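You operate a simulated robot arm through the tools that you are given. There is no shell and no other tool.

The job below is to be done with a simulated robot arm. You get a single attempt, and the scene is never put back.

Task
Put things in order on the top of the yellow edged table. At the end: the grey chart cassette from the top of the yellow edged table is on the brown closed carton; the teal grease can stands where the purple bottle (marked "GREASE") stood; the purple bottle stands where the folded pale yellow cloth stood; the folded pale yellow cloth stands where the grey chart cassette stood; whatever was shut is shut again. Leave all else as you found it, and nothing knocked over. Set down upright: chart cassette.

The check looks at the end state, three seconds after you hand in, the way a careful person would. Anything else that was tipped, shoved, dropped, spilled or broken makes it a failure. Flat cloth is picked up by pressing the open fingertips on it (5 to 10 N) and closing them slowly along it; thin cloth reads only 2 to 8 mm in the jaws.

Robot
A 7-joint arm with a two-finger parallel gripper, fixed in place. Base frame: the origin is on the floor under the middle of its stand, x ahead of it, y to its left, z up; the work surface is at about z = 860. Units: mm, degrees, N and s.
With the tool pointing down near the work surface it reaches from about 240 to 680 mm from the base axis. Its first joint turns from -66.0 to 66.0 degrees. Payload 2.4 kg.
The tool frame sits at the grasp point between the pads (the TCP): z along the fingers, y along the line on which they close. The tips reach 30 mm beyond it. Largest opening 94 mm; finger width 28, thickness 10; the body of the gripper, 50 by 96 mm, starts 55 mm behind the TCP.
Orientation is that of the tool frame in the base frame, as [roll, pitch, yaw] about the fixed x, y, z axes, in that order (R = Rz(yaw) Ry(pitch) Rx(roll)). With the fingers straight down and closing along the base's y, the tool's x points along the base's -x, its y along +y and its z along -z.

Tools
- The arm moves only by the tool step_arm. Its argument "targets" is a list of rows, each an object of numbers (a shift or turn left out is 0, a gripper value left out holds the last): "tx", "ty", "tz": the shift along the tool's x, y, z in mm; "wx", "wy", "wz": the turn, a rotation vector about the tool's x, y, z in degrees; "grip": the opening, from 0 (shut) to 1 (fully open). In form: [{"tx": .., "ty": .., "tz": .., "wx": .., "wy": .., "wz": .., "grip": ..}, ...]. A call has 1 to 20 rows; each row shifts and turns the commanded pose from where the row before left it, along the tool's axes as they then stand. A row lasts 0.2 s, in which the tool goes at most 50 mm and 8.6 degrees; a call with a longer step from one row to the next is refused whole, and so is a gripper value outside its range. A pose out of reach is approached as far as the arm can. The call stops where the force on the tool passes 40 N (or 10 N more than at its start, if that is more) or the arm is blocked; 0.2 s more then pass. Each finger travels about 153 mm/s and halts on what it meets, pressing with about 25 N; the grip force reading is that of the motor and also rises with nothing between the fingers. The clock runs only during rows and for 0.2 s after the last one: add rows that do not move to give the fingers time. The reply holds the time, the measured pose of the TCP, the force on the tool along the base axes, the opening and the grip force, in the units named above and with some noise, with the torque about the TCP (base axes, N m) and any sound that the robot's microphone picked up.
- Cameras (640 x 400 px; columns grow to the right, rows downward): "scene" is fixed at [34.1, 471.1, 1444.2]; the picture's right is [-0.80, -0.59, 0.00], its down [-0.33, 0.45, -0.83] and it looks along [0.49, -0.67, -0.56] (base axes); focal length 314 px, centre (320, 200). "wrist" rides on the gripper at [76, 14, -103] in the tool frame; the picture's right is [-0.18, 0.98, 0.00], its down [-0.75, -0.14, -0.64] and it looks along [-0.63, -0.12, 0.77] (tool axes); focal length 243 px, centre (320, 200). There is no depth. A picture from a camera that has moved, and an enlarged one, comes with that camera's place and axes in the base frame and with its lens.
- capture(camera): a new picture of that camera. No time passes.
- inspect(camera, box): a new picture of the part [left, top, right, bottom] of that camera's present view, enlarged. No time passes.
- job_done(): hands the job in; it is judged then, once.

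Nothing tells you positions but the pictures and the camera data. Unless the task says otherwise, let go and move clear before handing in.

The tools are called after "Emit:" by a JSON object that holds its "api" and its "payload". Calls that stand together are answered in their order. step_arm: Moves the arm, as the interface text tells. Its arguments: {"type":"object","properties":{"targets":{"type":"array"}},"required":["targets"]} The other tools are called the same way: capture (camera) takes a picture; inspect (camera, box) takes an enlarged picture of a part of a camera's view; job_done () hands the job in.

At the start:

```text
time_s: 0.0
position: [468.8, 13.9, 1156.8]
tool_rot: [-180.0, 0.0, -179.9]
wrist_force: [-0.6, 0.5, -0.1]
moment: [0.0, -0.01, -0.01]
grip_width: 93.9
gripper_force: 0.1
```

scene: 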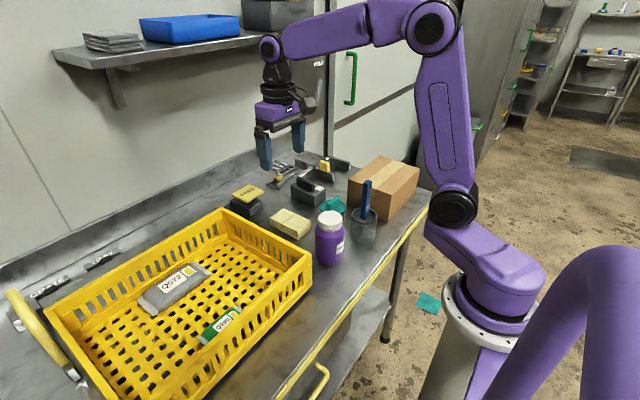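
wrist: 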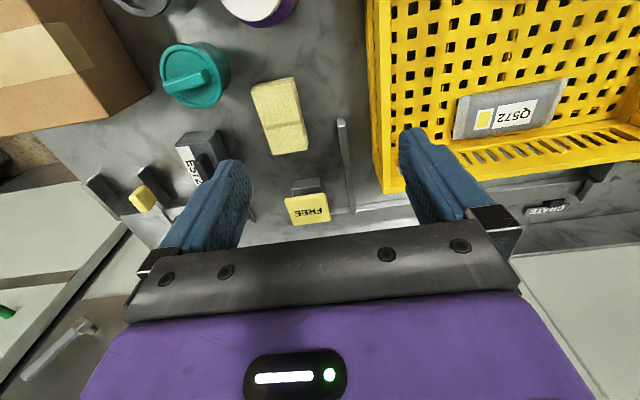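

I see a table with a yellow crate, carton, purple bottle, cloth, teal can and some cassettes/holders. I'll take enlarged pictures first to identify everything.

Emit:
{"api": "inspect", "payload": {"camera": "scene", "box": [220, 140, 440, 280]}}

Emit:
{"api": "inspect", "payload": {"camera": "scene", "box": [0, 200, 320, 400]}}

Emit:
{"api": "inspect", "payload": {"camera": "wrist", "box": [60, 0, 380, 240]}}

Emit:
{"api": "inspect", "payload": {"camera": "wrist", "box": [360, 0, 640, 240]}}

```text
2.86 times, centred on (330, 210) of scene
camera zoom: at [34.1, 471.1, 1444.2], right [-0.8, -0.59, 0.0], down [-0.33, 0.45, -0.83], along [0.49, -0.67, -0.56], focal length 897 px, centre (291, 171)
```

zoom: 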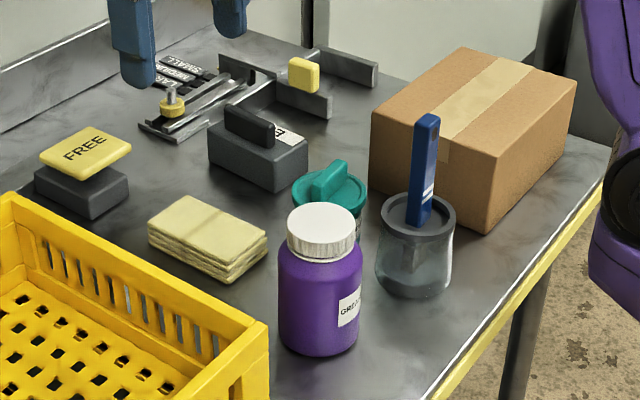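

```text
2.00 times, centred on (160, 300) of scene
camera zoom: at [34.1, 471.1, 1444.2], right [-0.8, -0.59, 0.0], down [-0.33, 0.45, -0.83], along [0.49, -0.67, -0.56], focal length 628 px, centre (640, 0)
```

zoom: 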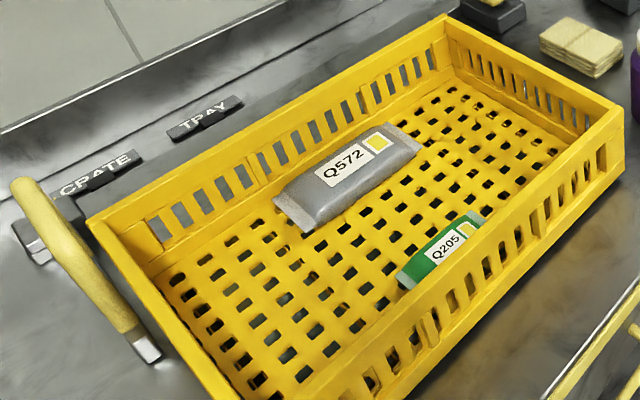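

```text
1.67 times, centred on (220, 120) of wrist
camera zoom: at [392.2, 28.1, 1258.6], right [0.18, 0.98, 0.0], down [0.75, -0.14, 0.64], along [0.63, -0.12, -0.77], focal length 404 px, centre (487, 333)
```

zoom: 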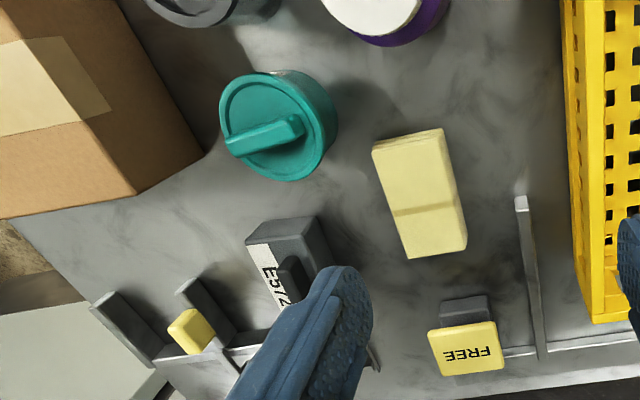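

```text
1.67 times, centred on (500, 120) of wrist
camera zoom: at [392.2, 28.1, 1258.6], right [0.18, 0.98, 0.0], down [0.75, -0.14, 0.64], along [0.63, -0.12, -0.77], focal length 404 px, centre (20, 333)
```

zoom: 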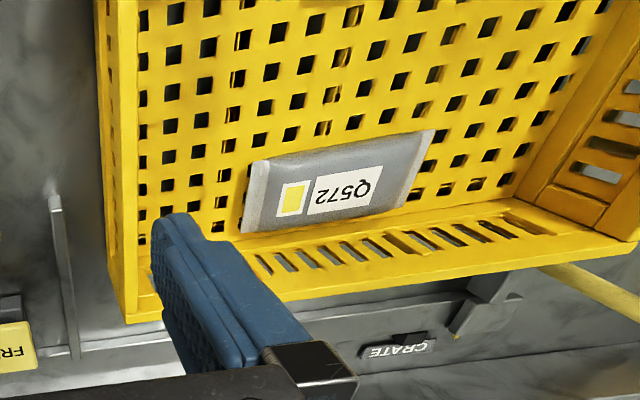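

I need a closer look at the grey block marked "E572", the fixtures around it and the "FREE" item before deciding anything.

Emit:
{"api": "inspect", "payload": {"camera": "scene", "box": [265, 145, 355, 215]}}

Emit:
{"api": "inspect", "payload": {"camera": "scene", "box": [225, 175, 285, 225]}}

Emit:
{"api": "inspect", "payload": {"camera": "wrist", "box": [70, 110, 240, 240]}}

Emit:
{"api": "inspect", "payload": {"camera": "scene", "box": [40, 0, 360, 140]}}

Emit:
{"api": "inspect", "payload": {"camera": "scene", "box": [400, 0, 640, 150]}}

```text
5.71 times, centred on (310, 180) of scene
camera zoom: at [34.1, 471.1, 1444.2], right [-0.8, -0.59, 0.0], down [-0.33, 0.45, -0.83], along [0.49, -0.67, -0.56], focal length 1794 px, centre (377, 314)
```

zoom: 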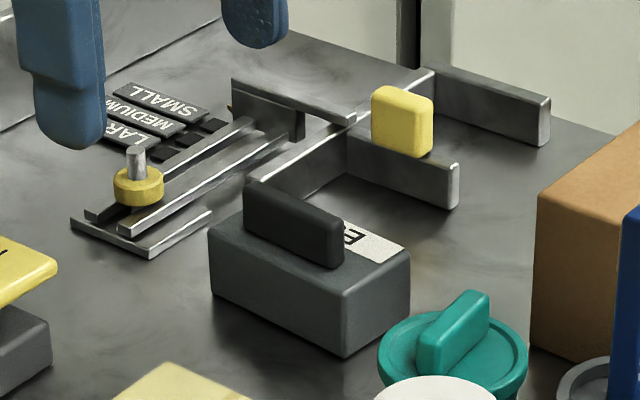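

```text
8.00 times, centred on (255, 200) of scene
camera zoom: at [34.1, 471.1, 1444.2], right [-0.8, -0.59, 0.0], down [-0.33, 0.45, -0.83], along [0.49, -0.67, -0.56], focal length 2511 px, centre (840, 200)
```

zoom: 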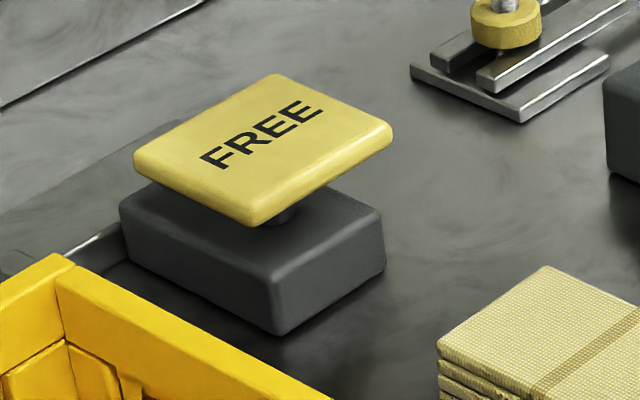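

```text
3.08 times, centred on (155, 175) of wrist
camera zoom: at [392.2, 28.1, 1258.6], right [0.18, 0.98, 0.0], down [0.75, -0.14, 0.64], along [0.63, -0.12, -0.77], focal length 746 px, centre (828, 277)
```

zoom: 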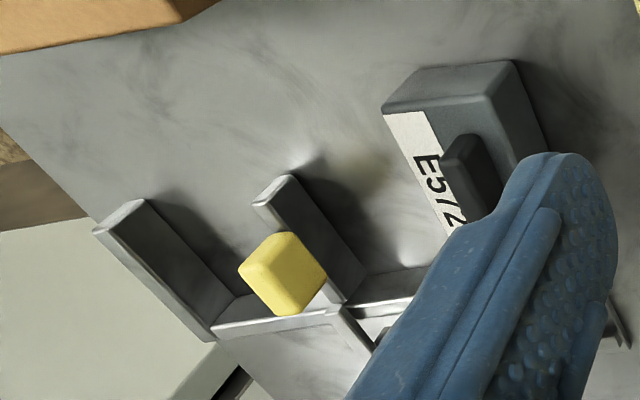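

```text
2.00 times, centred on (200, 70) of scene
camera zoom: at [34.1, 471.1, 1444.2], right [-0.8, -0.59, 0.0], down [-0.33, 0.45, -0.83], along [0.49, -0.67, -0.56], focal length 628 px, centre (560, 460)
```

zoom: 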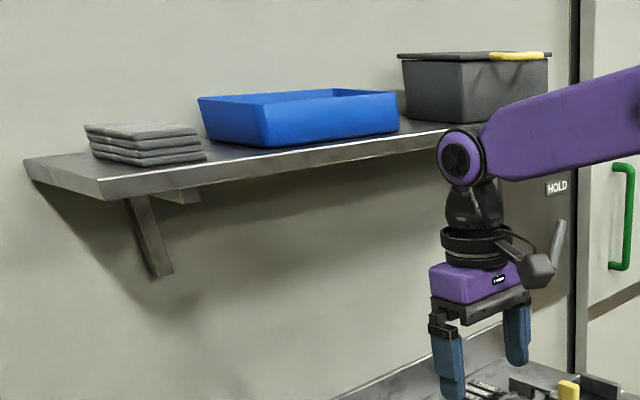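

```text
2.67 times, centred on (520, 75) of scene
camera zoom: at [34.1, 471.1, 1444.2], right [-0.8, -0.59, 0.0], down [-0.33, 0.45, -0.83], along [0.49, -0.67, -0.56], focal length 837 px, centre (-213, 533)
```

zoom: 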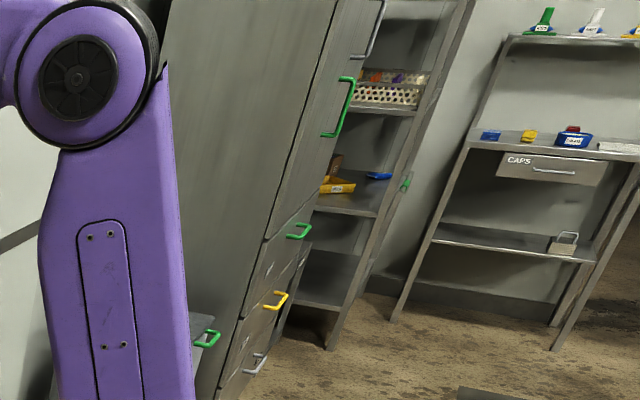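

I take the "E572" block with the handle (about x 583, y -208) to be the chart cassette. The cloth is near (527, -58), the bottle near (371, -32) and the teal can near (437, -146). Next I'll move the wrist camera back for a better look at the bottle, jar, can and carton.

Emit:
{"api": "step_arm", "payload": {"targets": [{"tx": 34, "ty": -27}, {"tx": 34, "ty": -27}, {"tx": 34, "ty": -27}, {"tx": 34, "ty": -27}, {"tx": 34, "ty": -27}, {}]}}

Emit:
{"api": "capture", "payload": {"camera": "wrist"}}

Emit:
{"api": "capture", "payload": {"camera": "scene"}}

```text
time_s: 1.4
position: [297.5, -120.4, 1156.4]
tool_rot: [180.0, 0.0, -179.9]
wrist_force: [-0.8, -0.1, 0.2]
moment: [-0.01, 0.0, 0.01]
grip_width: 94.1
gripper_force: 0.1
```

```text
taken
camera wrist: at [222.0, -107.1, 1258.6], right [0.18, 0.98, 0.0], down [0.75, -0.14, 0.64], along [0.63, -0.12, -0.77], focal length 243 px, centre (320, 200)
```

wrist: 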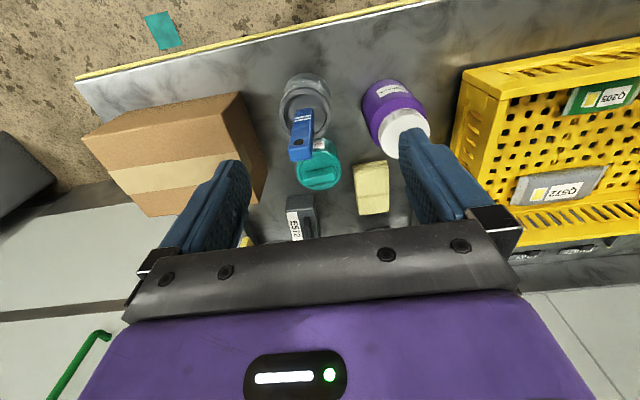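

```text
taken
```

scene: 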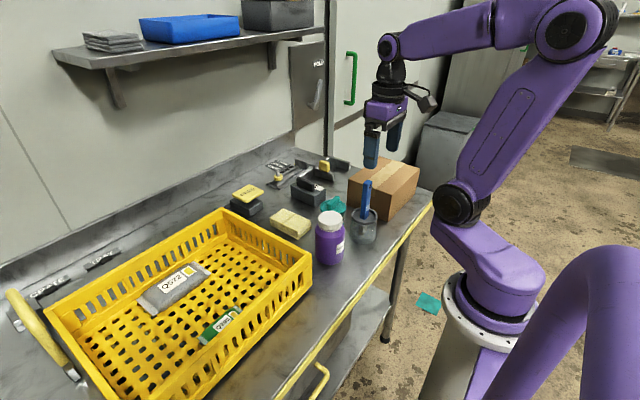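

Emit:
{"api": "inspect", "payload": {"camera": "wrist", "box": [260, 60, 460, 200]}}

Emit:
{"api": "inspect", "payload": {"camera": "wrist", "box": [70, 70, 330, 250]}}

Emit:
{"api": "inspect", "payload": {"camera": "scene", "box": [320, 140, 450, 250]}}

Emit:
{"api": "inspect", "payload": {"camera": "scene", "box": [280, 170, 400, 280]}}

```text
2.86 times, centred on (360, 130) of wrist
camera zoom: at [222.0, -107.1, 1258.6], right [0.18, 0.98, 0.0], down [0.75, -0.14, 0.64], along [0.63, -0.12, -0.77], focal length 693 px, centre (206, 400)
```

zoom: 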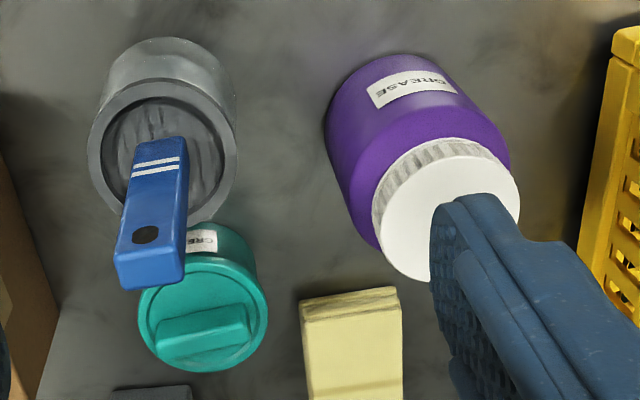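

```text
2.22 times, centred on (200, 160) of wrist
camera zoom: at [222.0, -107.1, 1258.6], right [0.18, 0.98, 0.0], down [0.75, -0.14, 0.64], along [0.63, -0.12, -0.77], focal length 539 px, centre (587, 289)
```

zoom: 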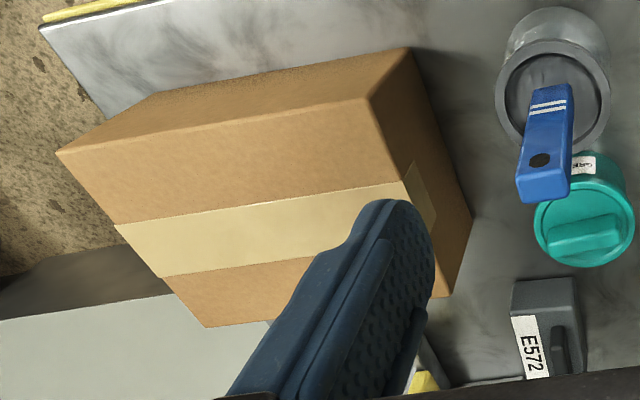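

```text
3.64 times, centred on (385, 195) of scene
camera zoom: at [34.1, 471.1, 1444.2], right [-0.8, -0.59, 0.0], down [-0.33, 0.45, -0.83], along [0.49, -0.67, -0.56], focal length 1142 px, centre (84, 218)
```

zoom: 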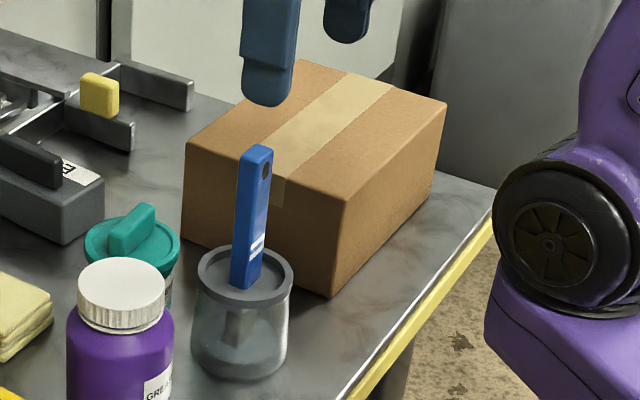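

```text
3.64 times, centred on (340, 225) of scene
camera zoom: at [34.1, 471.1, 1444.2], right [-0.8, -0.59, 0.0], down [-0.33, 0.45, -0.83], along [0.49, -0.67, -0.56], focal length 1142 px, centre (247, 109)
```

zoom: 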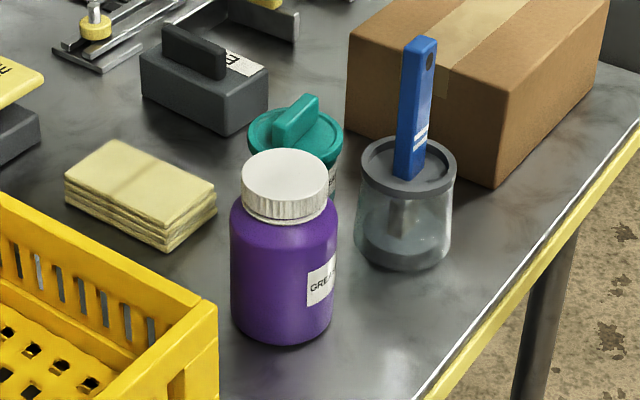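

The carton top is about x 311–458, y -255 to -455, z 955. The bottle is at (370, -31) with its top near z 982, the can is at (440, -150) and the brush jar at (338, -150) with the brush tip near z 1038. Next I'll look closer at the cassette.

Emit:
{"api": "step_arm", "payload": {"targets": [{"tx": -36.5, "ty": -13.9}, {"tx": -36.5, "ty": -13.9}, {"tx": -36.5, "ty": -13.9, "tz": 20}, {"tx": -36.5, "ty": -13.9, "tz": 25}, {"tx": -36.5, "ty": -13.9, "tz": 30}, {}, {}]}}

Emit:
{"api": "capture", "payload": {"camera": "wrist"}}

Emit:
{"api": "inspect", "payload": {"camera": "wrist", "box": [180, 60, 460, 240]}}

Emit:
{"api": "inspect", "payload": {"camera": "scene", "box": [300, 180, 370, 230]}}

```text
time_s: 3.0
position: [482.2, -190.7, 1082.8]
tool_rot: [180.0, 0.0, 180.0]
wrist_force: [0.2, -0.1, -0.1]
moment: [0.02, 0.01, 0.0]
grip_width: 93.8
gripper_force: 0.0
```

```text
taken
camera wrist: at [405.8, -177.3, 1184.3], right [0.18, 0.98, 0.0], down [0.75, -0.14, 0.64], along [0.63, -0.12, -0.77], focal length 243 px, centre (320, 200)
```

wrist: 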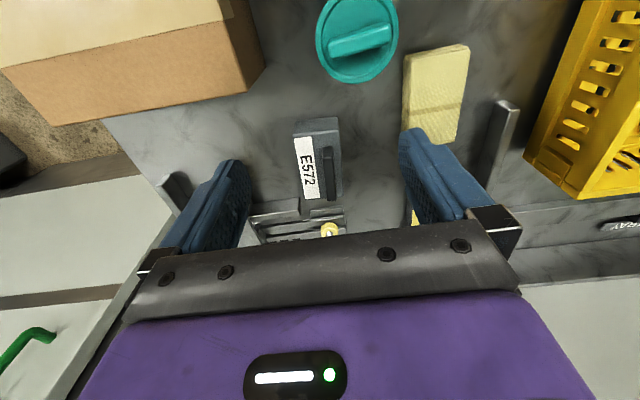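

```text
2.22 times, centred on (320, 150) of wrist
camera zoom: at [405.8, -177.3, 1184.3], right [0.18, 0.98, 0.0], down [0.75, -0.14, 0.64], along [0.63, -0.12, -0.77], focal length 539 px, centre (320, 311)
```

zoom: 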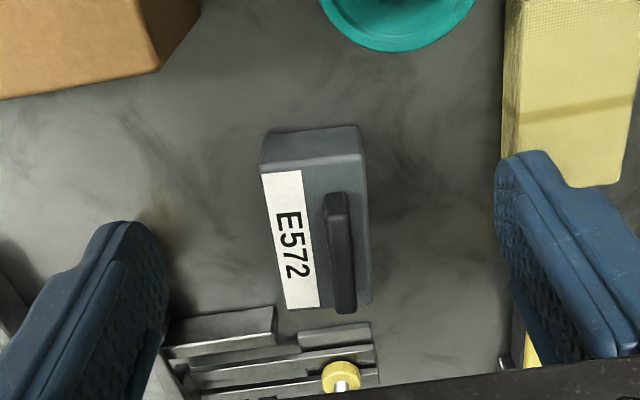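

```text
8.00 times, centred on (335, 205) of scene
camera zoom: at [34.1, 471.1, 1444.2], right [-0.8, -0.59, 0.0], down [-0.33, 0.45, -0.83], along [0.49, -0.67, -0.56], focal length 2511 px, centre (200, 160)
```

zoom: 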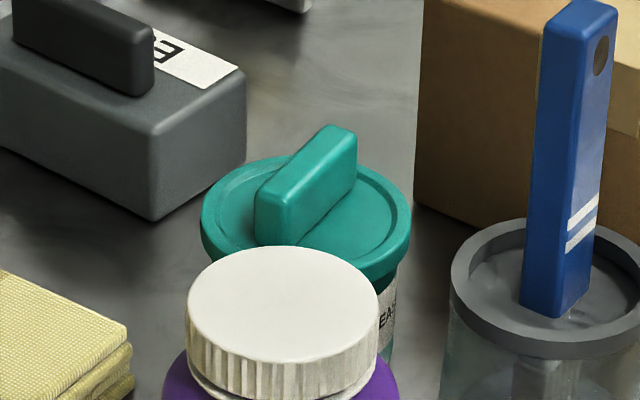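

The cassette is centred near (584, -211), turned about -4°, with its top near z 901. I'll move above it, descend part way and check the alignment.

Emit:
{"api": "step_arm", "payload": {"targets": [{"tx": -34, "ty": -6.6}, {"tx": -34, "ty": -6.6}, {"tx": -33.8, "ty": -6.6}, {"wz": 4}, {"tz": 40}, {"tz": 40}, {"tz": 40}, {}, {}]}}

Emit:
{"api": "capture", "payload": {"camera": "wrist"}}

Emit:
{"api": "capture", "payload": {"camera": "scene"}}

```text
time_s: 5.0
position: [583.2, -211.1, 960.8]
tool_rot: [179.9, 0.0, 176.0]
wrist_force: [0.3, -0.9, -1.0]
moment: [-0.02, 0.0, -0.03]
grip_width: 94.1
gripper_force: 0.0
```

```text
taken
camera wrist: at [508.2, -191.3, 1063.5], right [0.25, 0.97, 0.0], down [0.74, -0.19, 0.64], along [0.62, -0.16, -0.77], focal length 243 px, centre (320, 200)
```

wrist: 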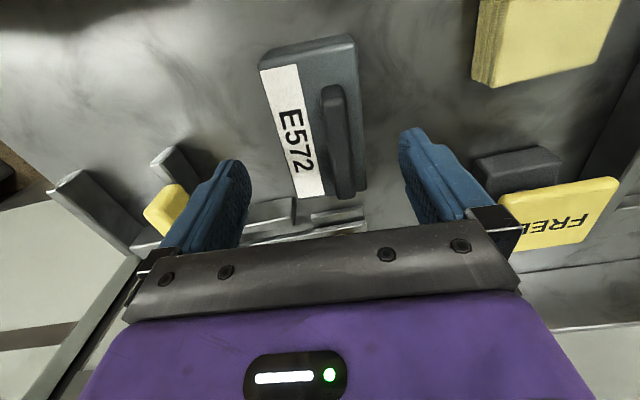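

```text
taken
```

scene: 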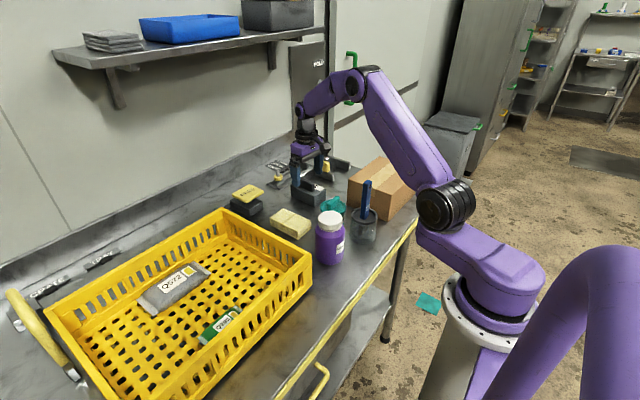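

The alignment agrees: cassette centre (584, -210). I'll descend and close on the body's sides.

Emit:
{"api": "step_arm", "payload": {"targets": [{"tz": 30}, {"tz": 25}, {"tz": 11.5}, {}, {"grip": 0.7}, {"grip": 0.6}, {"grip": 0.5}, {"grip": 0.4}, {"grip": 0.4}, {}]}}

Emit:
{"api": "inspect", "payload": {"camera": "wrist", "box": [160, 20, 480, 260]}}

Emit:
{"api": "inspect", "payload": {"camera": "scene", "box": [250, 130, 400, 230]}}

```text
time_s: 7.2
position: [583.4, -210.0, 896.0]
tool_rot: [-180.0, 0.0, 176.0]
wrist_force: [0.5, -0.6, -0.1]
moment: [-0.01, -0.04, -0.01]
grip_width: 63.9
gripper_force: 25.1
```

```text
1.67 times, centred on (320, 140) of wrist
camera zoom: at [508.2, -190.9, 997.6], right [0.25, 0.97, 0.0], down [0.74, -0.19, 0.64], along [0.62, -0.16, -0.77], focal length 404 px, centre (320, 300)
```

zoom: 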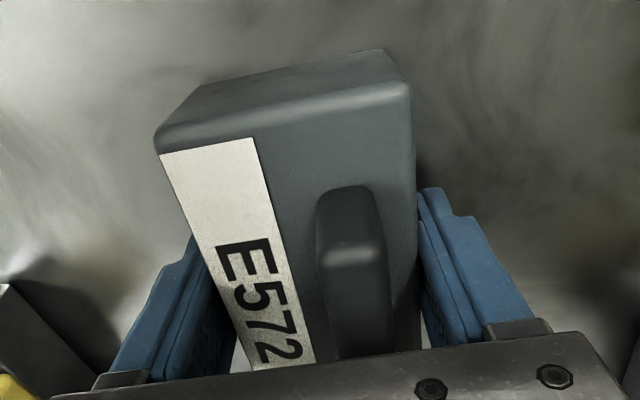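

```text
4.00 times, centred on (325, 180) of scene
camera zoom: at [34.1, 471.1, 1444.2], right [-0.8, -0.59, 0.0], down [-0.33, 0.45, -0.83], along [0.49, -0.67, -0.56], focal length 1256 px, centre (300, 280)
```

zoom: 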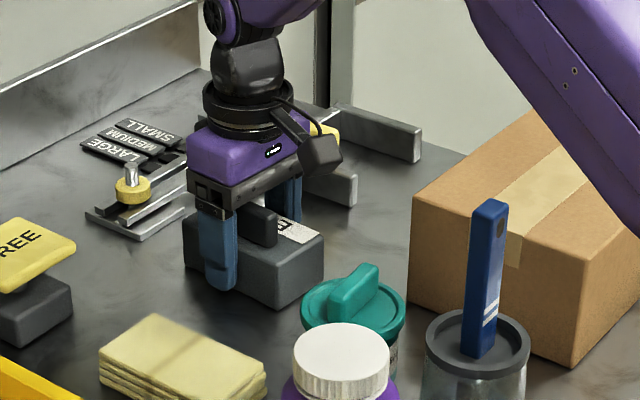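

The jaws hold at 64 mm with a 25 N grip. I'll lift a little and check the weight and attitude.

Emit:
{"api": "step_arm", "payload": {"targets": [{"tz": -5, "grip": 0.4}, {"tz": -10}, {"tz": -15}, {}, {}]}}

Emit:
{"api": "capture", "payload": {"camera": "wrist"}}

Emit:
{"api": "inspect", "payload": {"camera": "scene", "box": [250, 130, 400, 230]}}

```text
time_s: 8.4
position: [583.3, -209.4, 925.5]
tool_rot: [179.9, -0.1, 176.0]
wrist_force: [-0.4, 0.4, -1.0]
moment: [-0.05, -0.03, 0.02]
grip_width: 63.9
gripper_force: 25.4
```

```text
taken
camera wrist: at [507.9, -190.8, 1027.3], right [0.25, 0.97, 0.0], down [0.74, -0.19, 0.64], along [0.62, -0.16, -0.77], focal length 243 px, centre (320, 200)
```

wrist: 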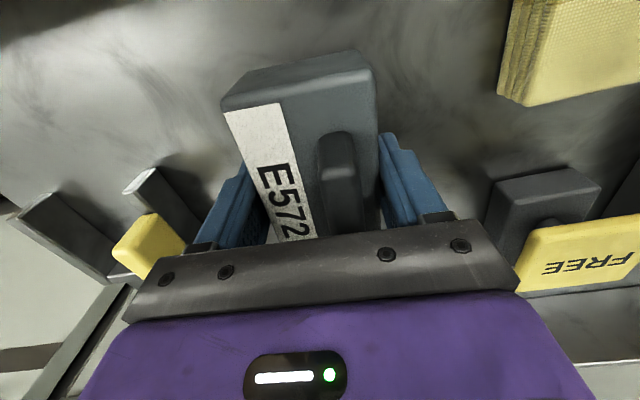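

```text
4.00 times, centred on (325, 180) of scene
camera zoom: at [34.1, 471.1, 1444.2], right [-0.8, -0.59, 0.0], down [-0.33, 0.45, -0.83], along [0.49, -0.67, -0.56], focal length 1256 px, centre (300, 280)
```

zoom: 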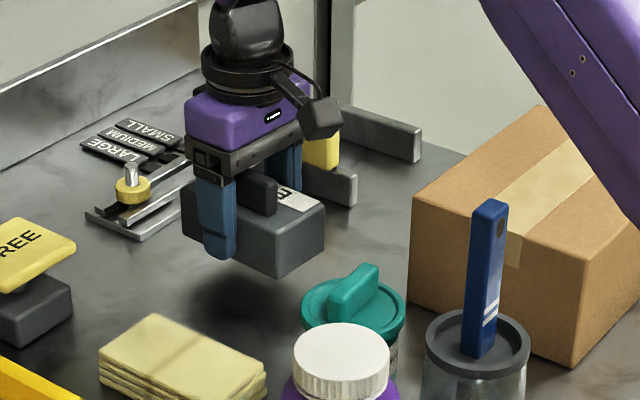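

The cassette is lifted cleanly. I'll raise it and carry it over the carton.

Emit:
{"api": "step_arm", "payload": {"targets": [{"tz": -39}, {"tz": -39}, {"tz": -39}, {"tz": -38}, {"tx": 31.57, "ty": -24.87}, {"tx": 31.57, "ty": -24.87}, {"tx": 31.57, "ty": -24.87}, {"tx": 31.57, "ty": -24.87}, {"tx": 31.57, "ty": -24.87}, {"tx": 31.57, "ty": -24.87}, {"wz": -4}, {}, {}]}}

Emit:
{"api": "capture", "payload": {"camera": "wrist"}}

Emit:
{"api": "capture", "payload": {"camera": "scene"}}

```text
time_s: 11.2
position: [383.8, -346.2, 1078.9]
tool_rot: [-180.0, 0.0, -180.0]
wrist_force: [-0.4, 0.2, -1.2]
moment: [-0.01, -0.01, -0.04]
grip_width: 64.1
gripper_force: 25.3
```

```text
taken
camera wrist: at [307.3, -332.1, 1181.8], right [0.18, 0.98, 0.0], down [0.75, -0.14, 0.64], along [0.63, -0.12, -0.77], focal length 243 px, centre (320, 200)
```

wrist: 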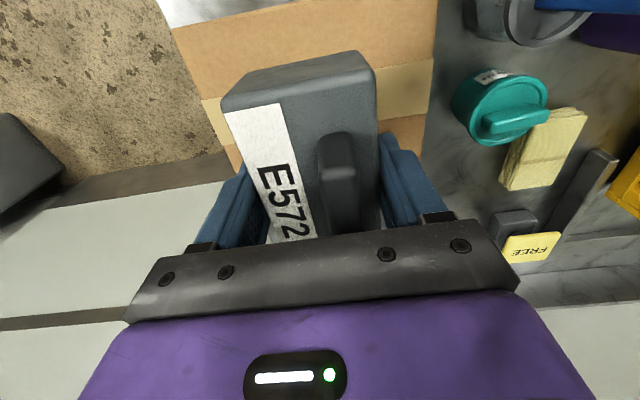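

```text
taken
```

scene: 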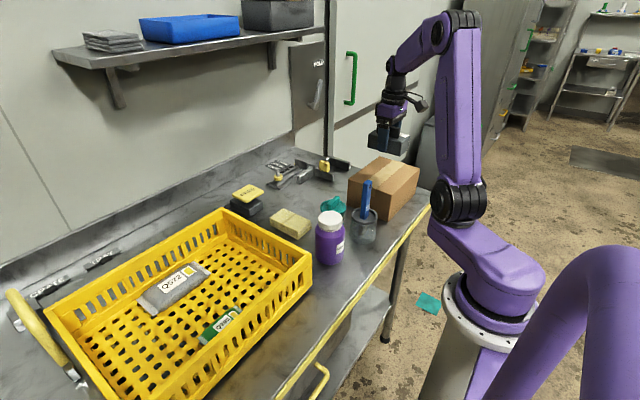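

The cassette is over the carton's centre. I'll lower it, slowly near the end.

Emit:
{"api": "step_arm", "payload": {"targets": [{"tz": 35}, {"tz": 30}, {"tz": 13}, {}, {}]}}

Emit:
{"api": "inspect", "payload": {"camera": "scene", "box": [330, 110, 450, 220]}}

```text
time_s: 12.4
position: [383.0, -346.3, 1001.9]
tool_rot: [180.0, 0.0, 180.0]
wrist_force: [1.0, 0.1, -1.3]
moment: [0.0, 0.0, -0.02]
grip_width: 64.1
gripper_force: 25.2
```

```text
3.64 times, centred on (390, 165) of scene
camera zoom: at [34.1, 471.1, 1444.2], right [-0.8, -0.59, 0.0], down [-0.33, 0.45, -0.83], along [0.49, -0.67, -0.56], focal length 1142 px, centre (66, 327)
```

zoom: 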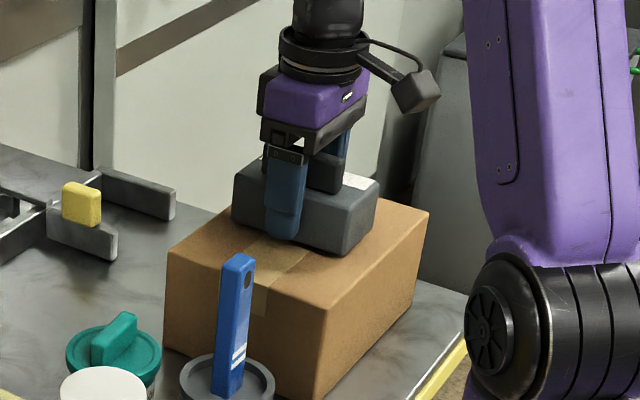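

Emit:
{"api": "step_arm", "payload": {"targets": [{"tz": 3}, {"tz": 3}, {"tz": 2}, {}, {}]}}

```text
time_s: 13.6
position: [383.4, -346.5, 994.3]
tool_rot: [-179.8, 0.1, -180.0]
wrist_force: [-3.7, 5.2, 22.2]
moment: [0.04, -0.04, -0.03]
grip_width: 64.2
gripper_force: 24.9
```

The cassette is touching the carton, with 22 N on the wrist. I'll relax that slightly and then open.

Emit:
{"api": "step_arm", "payload": {"targets": [{"tz": -1}, {}, {}]}}

```text
time_s: 14.4
position: [382.7, -346.2, 995.3]
tool_rot: [-179.9, 0.1, -180.0]
wrist_force: [1.3, -1.2, 8.9]
moment: [-0.19, -0.44, -0.01]
grip_width: 64.2
gripper_force: 24.9
```

Emit:
{"api": "step_arm", "payload": {"targets": [{"tz": -0.5}, {"grip": 0.72}, {"grip": 0.78}, {"grip": 0.88}, {"grip": 0.95}, {}]}}

Emit:
{"api": "inspect", "payload": {"camera": "scene", "box": [330, 110, 450, 220]}}

Emit:
{"api": "capture", "payload": {"camera": "wrist"}}

```text
time_s: 15.8
position: [384.2, -346.7, 994.9]
tool_rot: [179.9, 0.0, -180.0]
wrist_force: [-0.5, 0.5, 0.0]
moment: [0.0, 0.01, 0.0]
grip_width: 89.2
gripper_force: 0.1
```

```text
3.64 times, centred on (390, 165) of scene
camera zoom: at [34.1, 471.1, 1444.2], right [-0.8, -0.59, 0.0], down [-0.33, 0.45, -0.83], along [0.49, -0.67, -0.56], focal length 1142 px, centre (66, 327)
```

zoom: 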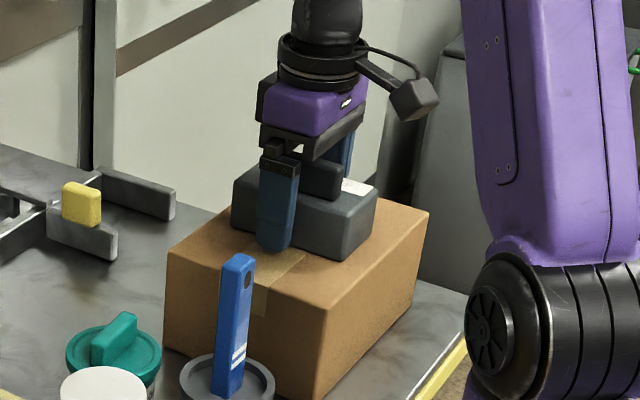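

```text
taken
camera wrist: at [306.8, -332.1, 1097.5], right [0.18, 0.98, 0.0], down [0.75, -0.14, 0.64], along [0.63, -0.12, -0.77], focal length 243 px, centre (320, 200)
```

wrist: 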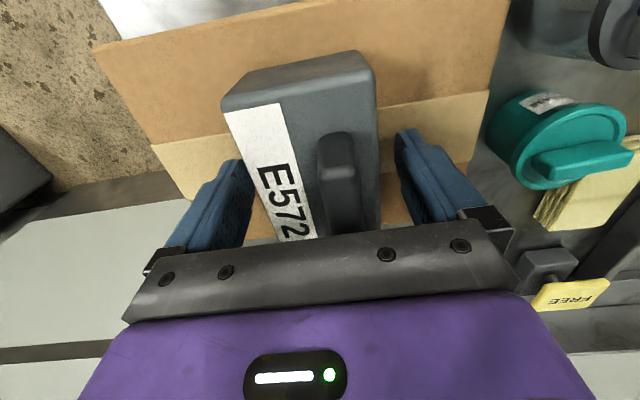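

The cassette stands upright on the carton. I'll retract upward and move over the folded cloth.

Emit:
{"api": "step_arm", "payload": {"targets": [{"tz": -20}, {"tz": -30}, {"tz": -35}, {"tx": -17.9, "ty": 35.9}, {"tx": -17.9, "ty": 35.9}, {"tx": -17.9, "ty": 35.9}, {"tx": -17.9, "ty": 35.9}, {"tx": -17.9, "ty": 35.9}, {"tx": -17.9, "ty": 35.9}, {"tx": -17.9, "ty": 35.9, "grip": 1}, {"tx": -17.9, "ty": 35.9}, {"tz": 40}, {"tz": 40}, {}, {}]}}

Emit:
{"api": "capture", "payload": {"camera": "wrist"}}

Emit:
{"api": "capture", "payload": {"camera": "scene"}}

Emit:
{"api": "inspect", "payload": {"camera": "scene", "box": [250, 130, 450, 250]}}

```text
time_s: 19.0
position: [525.8, -59.8, 1000.8]
tool_rot: [-179.9, 0.0, 180.0]
wrist_force: [0.1, -0.7, -0.5]
moment: [0.01, 0.0, 0.03]
grip_width: 93.8
gripper_force: 0.0
```

```text
taken
camera wrist: at [449.3, -45.0, 1102.9], right [0.18, 0.98, 0.0], down [0.75, -0.14, 0.64], along [0.63, -0.12, -0.77], focal length 243 px, centre (320, 200)
```

wrist: 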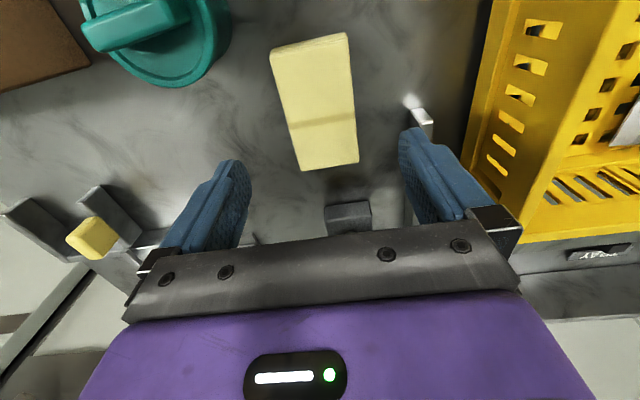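

```text
taken
```

scene: 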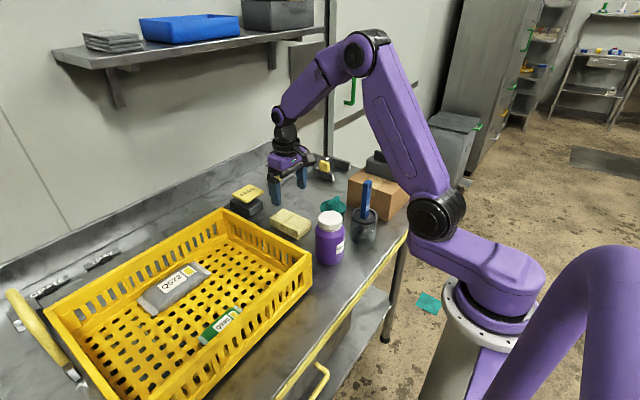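

```text
3.20 times, centred on (350, 190) of scene
camera zoom: at [34.1, 471.1, 1444.2], right [-0.8, -0.59, 0.0], down [-0.33, 0.45, -0.83], along [0.49, -0.67, -0.56], focal length 1004 px, centre (224, 232)
```

zoom: 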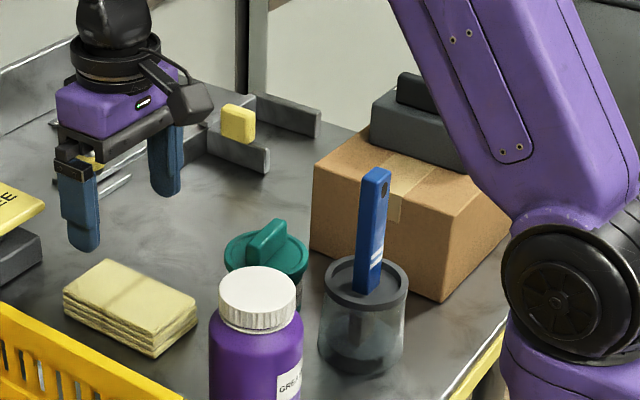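

The cloth is centred near (529, -60), about 110 × 61 mm and 25–30 mm thick, square to the axes. I'll descend around its sides and close slowly.

Emit:
{"api": "step_arm", "payload": {"targets": [{"tx": -3, "tz": 35}, {"tz": 35}, {"tz": 25}, {"tz": 10}, {}, {}]}}

Emit:
{"api": "capture", "payload": {"camera": "wrist"}}

Emit:
{"api": "inspect", "payload": {"camera": "scene", "box": [230, 160, 350, 260]}}

```text
time_s: 20.4
position: [530.2, -58.8, 895.3]
tool_rot: [-179.8, 0.1, 180.0]
wrist_force: [-0.6, 0.0, -0.2]
moment: [0.03, -0.03, -0.02]
grip_width: 94.3
gripper_force: 0.0
```

```text
taken
camera wrist: at [453.2, -45.0, 997.4], right [0.18, 0.98, 0.0], down [0.75, -0.14, 0.64], along [0.63, -0.12, -0.77], focal length 243 px, centre (320, 200)
```

wrist: 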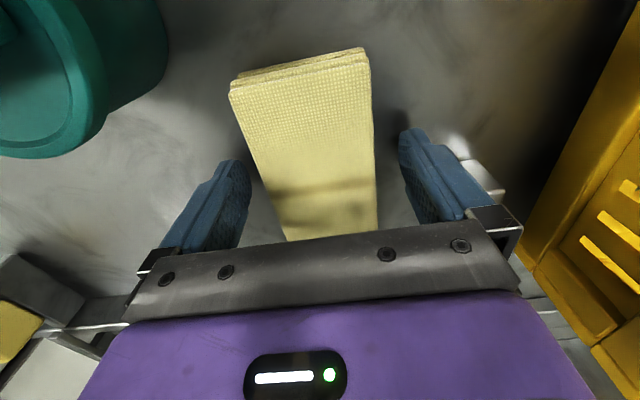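

```text
4.00 times, centred on (290, 210) of scene
camera zoom: at [34.1, 471.1, 1444.2], right [-0.8, -0.59, 0.0], down [-0.33, 0.45, -0.83], along [0.49, -0.67, -0.56], focal length 1256 px, centre (440, 160)
```

zoom: 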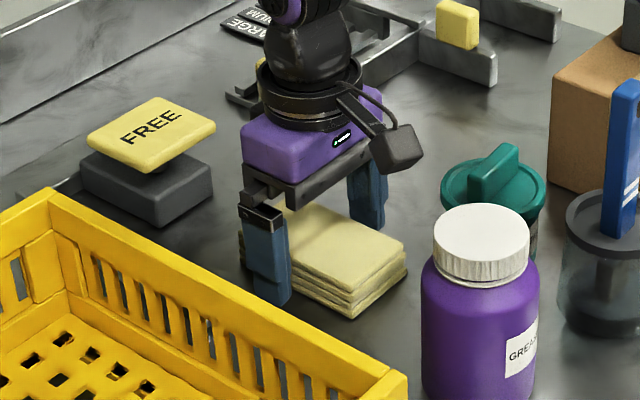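

The cloth sits between the fingers. I'll close slowly.

Emit:
{"api": "step_arm", "payload": {"targets": [{"grip": 0.9}, {"grip": 0.82}, {"grip": 0.76}, {"grip": 0.72}, {"grip": 0.68}, {"grip": 0.65}, {"grip": 0.62}, {"grip": 0.6}, {}, {}]}}

Emit:
{"api": "capture", "payload": {"camera": "wrist"}}

```text
time_s: 22.6
position: [529.0, -59.6, 894.6]
tool_rot: [180.0, 0.0, 179.9]
wrist_force: [0.6, 0.1, 1.2]
moment: [0.0, 0.03, -0.03]
grip_width: 63.8
gripper_force: 24.8
```

```text
taken
camera wrist: at [453.2, -45.0, 997.5], right [0.18, 0.98, 0.0], down [0.75, -0.14, 0.64], along [0.63, -0.12, -0.77], focal length 243 px, centre (320, 200)
```

wrist: 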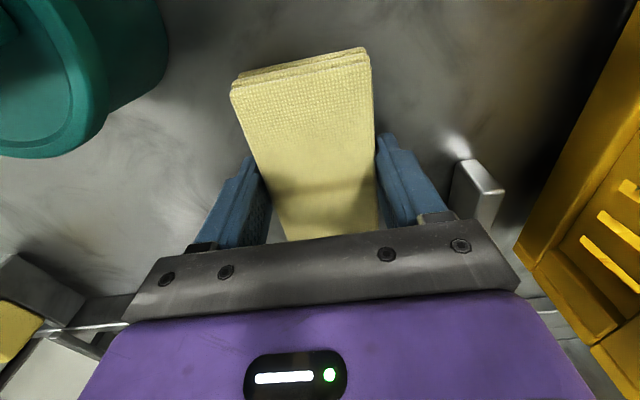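

The cloth is held at 63.8 mm like a firm block. I'll lift a little and check.

Emit:
{"api": "step_arm", "payload": {"targets": [{"tz": -5}, {"tz": -10}, {"tz": -20}, {}, {}]}}

Emit:
{"api": "capture", "payload": {"camera": "wrist"}}

Emit:
{"api": "inspect", "payload": {"camera": "scene", "box": [230, 160, 350, 260]}}

```text
time_s: 23.8
position: [531.1, -59.3, 929.8]
tool_rot: [180.0, 0.0, 179.9]
wrist_force: [-1.2, -0.5, 0.3]
moment: [0.02, -0.01, -0.04]
grip_width: 63.9
gripper_force: 25.0
```

```text
taken
camera wrist: at [453.4, -44.6, 1032.3], right [0.18, 0.98, 0.0], down [0.75, -0.14, 0.64], along [0.63, -0.12, -0.77], focal length 243 px, centre (320, 200)
```

wrist: 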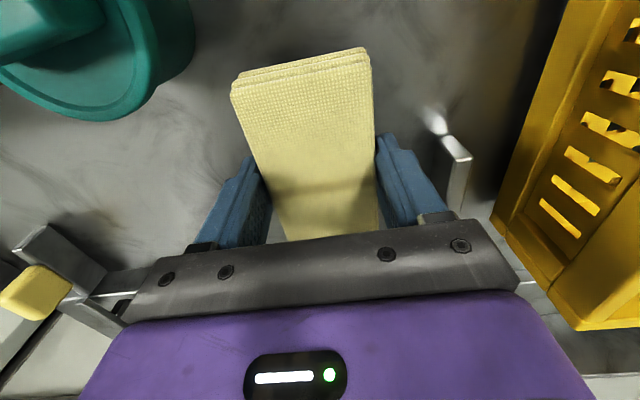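

```text
4.00 times, centred on (290, 210) of scene
camera zoom: at [34.1, 471.1, 1444.2], right [-0.8, -0.59, 0.0], down [-0.33, 0.45, -0.83], along [0.49, -0.67, -0.56], focal length 1256 px, centre (440, 160)
```

zoom: 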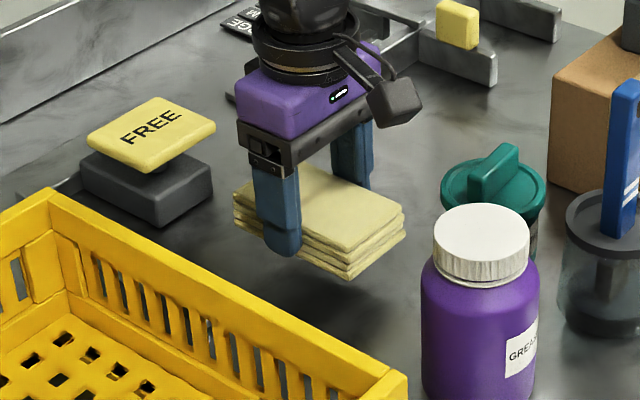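

The cloth is up. I'll carry it to the cassette's old place (584, -210).

Emit:
{"api": "step_arm", "payload": {"targets": [{"tz": -35}, {"tz": -35}, {"tx": -13.7, "ty": -37.7}, {"tx": -13.7, "ty": -37.7}, {"tx": -13.7, "ty": -37.7}, {"tx": -13.7, "ty": -37.7}, {}, {"tz": 30}, {"tz": 30}, {"tz": 25}, {"tz": 12}, {}, {}]}}

Emit:
{"api": "capture", "payload": {"camera": "wrist"}}

Emit:
{"api": "inspect", "payload": {"camera": "scene", "box": [250, 130, 400, 230]}}

```text
time_s: 26.6
position: [585.1, -209.5, 903.3]
tool_rot: [180.0, 0.1, -180.0]
wrist_force: [-0.2, -0.5, -1.1]
moment: [0.01, -0.03, -0.01]
grip_width: 64.0
gripper_force: 24.7
```

```text
taken
camera wrist: at [508.0, -195.4, 1005.6], right [0.18, 0.98, 0.0], down [0.75, -0.14, 0.64], along [0.63, -0.12, -0.77], focal length 243 px, centre (320, 200)
```

wrist: 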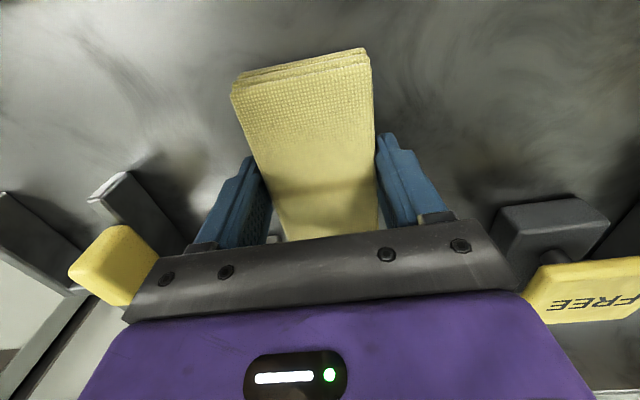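

```text
4.00 times, centred on (325, 180) of scene
camera zoom: at [34.1, 471.1, 1444.2], right [-0.8, -0.59, 0.0], down [-0.33, 0.45, -0.83], along [0.49, -0.67, -0.56], focal length 1256 px, centre (300, 280)
```

zoom: 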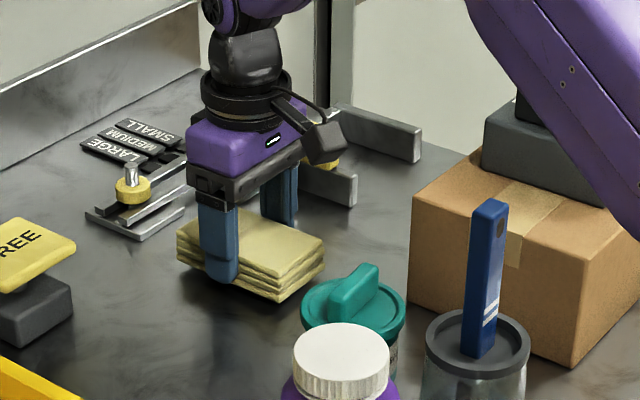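

Emit:
{"api": "step_arm", "payload": {"targets": [{"tz": 3}, {"tz": 3}, {"tz": 2}, {}, {}]}}

```text
time_s: 27.8
position: [584.4, -209.2, 894.6]
tool_rot: [180.0, -0.1, 180.0]
wrist_force: [0.7, -0.6, 0.3]
moment: [-0.02, 0.01, 0.0]
grip_width: 63.7
gripper_force: 25.0
```

Emit:
{"api": "step_arm", "payload": {"targets": [{"tz": 1}, {}, {}]}}

```text
time_s: 28.6
position: [585.1, -210.6, 895.6]
tool_rot: [180.0, 0.1, 180.0]
wrist_force: [-2.8, 1.0, 11.6]
moment: [0.11, 0.21, 0.02]
grip_width: 63.9
gripper_force: 24.7
```

The cloth is resting on the table (contact 11.6 N). I'll open slowly and check.

Emit:
{"api": "step_arm", "payload": {"targets": [{"tz": -0.7}, {"grip": 0.72}, {"grip": 0.78}, {"grip": 0.86}, {"grip": 0.95}, {"grip": 1}, {}]}}

Emit:
{"api": "capture", "payload": {"camera": "wrist"}}

Emit:
{"api": "inspect", "payload": {"camera": "scene", "box": [250, 130, 400, 230]}}

```text
time_s: 30.2
position: [585.7, -210.3, 894.4]
tool_rot: [-179.9, 0.0, 180.0]
wrist_force: [0.2, -0.2, 0.6]
moment: [-0.01, -0.03, -0.01]
grip_width: 93.9
gripper_force: 0.0
```

```text
taken
camera wrist: at [508.2, -195.7, 997.2], right [0.18, 0.98, 0.0], down [0.75, -0.14, 0.64], along [0.63, -0.12, -0.77], focal length 243 px, centre (320, 200)
```

wrist: 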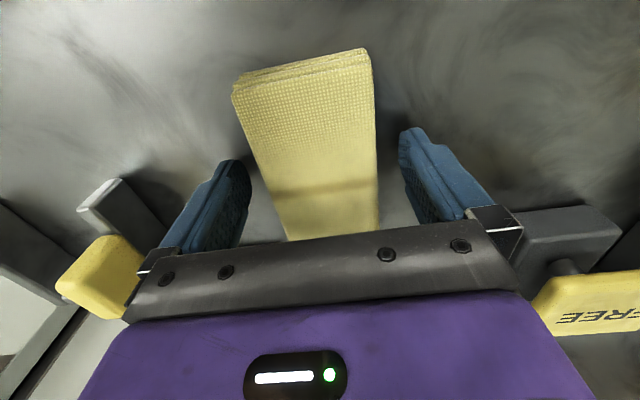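

```text
4.00 times, centred on (325, 180) of scene
camera zoom: at [34.1, 471.1, 1444.2], right [-0.8, -0.59, 0.0], down [-0.33, 0.45, -0.83], along [0.49, -0.67, -0.56], focal length 1256 px, centre (300, 280)
```

zoom: 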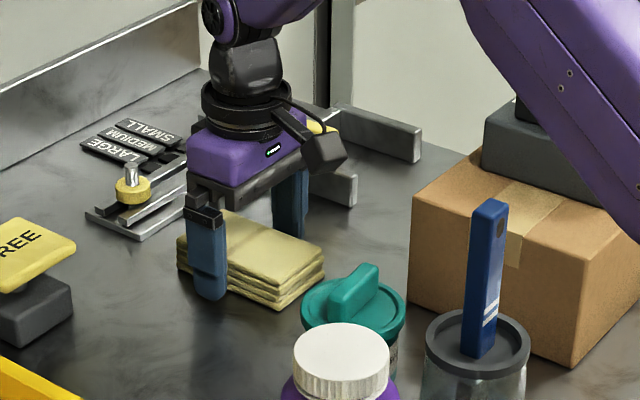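

The cloth is in place. I'll retract and move above the purple bottle.

Emit:
{"api": "step_arm", "payload": {"targets": [{"tz": -20}, {"tz": -40}, {"tz": -45}, {"tz": -45}, {"tz": -45}, {"tx": 30.7, "ty": 25.6}, {"tx": 30.7, "ty": 25.6}, {"tx": 30.7, "ty": 25.6}, {"tx": 30.7, "ty": 25.6}, {"tx": 30.7, "ty": 25.6}, {"tx": 30.7, "ty": 25.6}, {"tx": 30.8, "ty": 25.7}, {}, {}]}}

Emit:
{"api": "capture", "payload": {"camera": "wrist"}}

Emit:
{"api": "inspect", "payload": {"camera": "wrist", "box": [220, 0, 460, 160]}}

Emit:
{"api": "capture", "payload": {"camera": "scene"}}

```text
time_s: 33.2
position: [368.2, -31.6, 1090.2]
tool_rot: [180.0, -0.1, -179.9]
wrist_force: [0.4, -0.3, -0.1]
moment: [-0.02, 0.01, 0.03]
grip_width: 93.9
gripper_force: 0.0
```

```text
taken
camera wrist: at [291.9, -15.8, 1191.9], right [0.18, 0.98, 0.0], down [0.75, -0.14, 0.64], along [0.63, -0.12, -0.77], focal length 243 px, centre (320, 200)
```

wrist: 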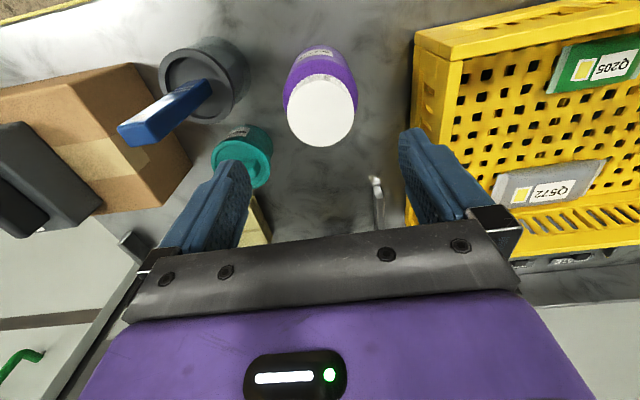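

```text
2.50 times, centred on (340, 80) of wrist
camera zoom: at [291.9, -15.8, 1191.9], right [0.18, 0.98, 0.0], down [0.75, -0.14, 0.64], along [0.63, -0.12, -0.77], focal length 606 px, centre (270, 500)
```

zoom: 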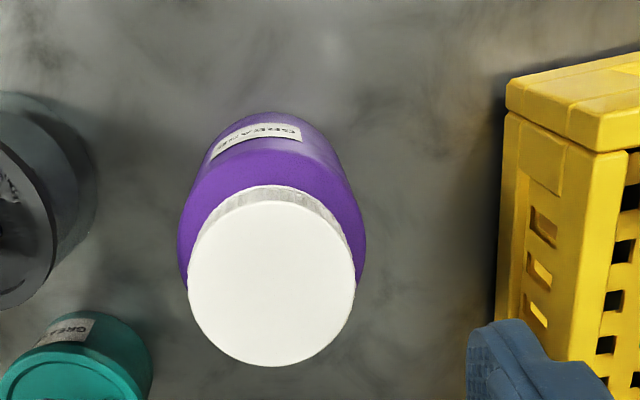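

```text
taken
```

scene: 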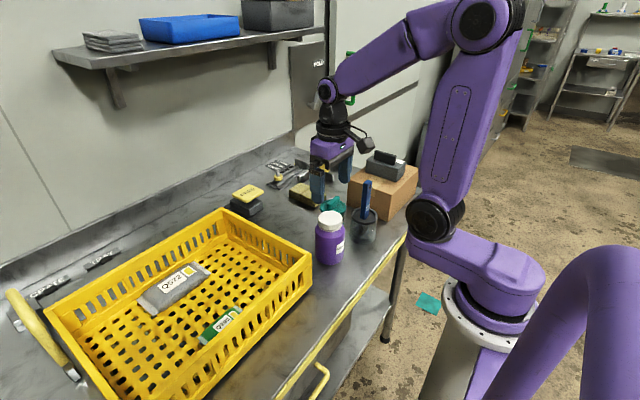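

The bottle's cap centre is at about (368.5, -30), right below the tool. I'll descend part way and check.

Emit:
{"api": "step_arm", "payload": {"targets": [{"tz": 30, "tx": -0.5, "ty": 1}, {"tz": 30}, {"tz": 22}, {}, {}]}}

Emit:
{"api": "capture", "payload": {"camera": "wrist"}}

Emit:
{"api": "inspect", "payload": {"camera": "scene", "box": [270, 150, 400, 280]}}

```text
time_s: 34.4
position: [369.0, -28.9, 1008.4]
tool_rot: [-179.9, -0.1, 180.0]
wrist_force: [1.0, -0.2, -0.7]
moment: [0.01, 0.0, -0.01]
grip_width: 93.9
gripper_force: 0.1
```

```text
taken
camera wrist: at [292.7, -15.0, 1110.4], right [0.18, 0.98, 0.0], down [0.75, -0.14, 0.64], along [0.63, -0.12, -0.77], focal length 243 px, centre (320, 200)
```

wrist: 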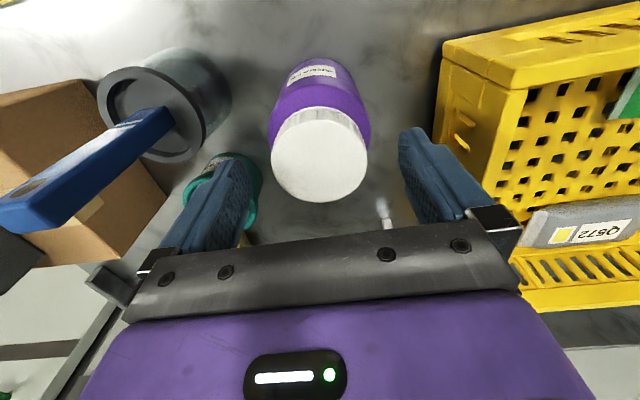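

```text
3.08 times, centred on (335, 215) of scene
camera zoom: at [34.1, 471.1, 1444.2], right [-0.8, -0.59, 0.0], down [-0.33, 0.45, -0.83], along [0.49, -0.67, -0.56], focal length 966 px, centre (274, 154)
```

zoom: 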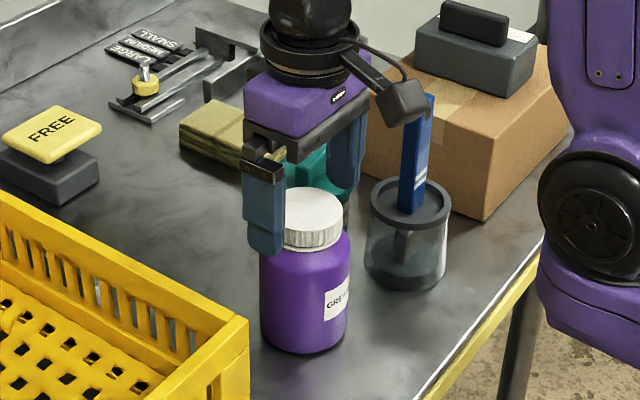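

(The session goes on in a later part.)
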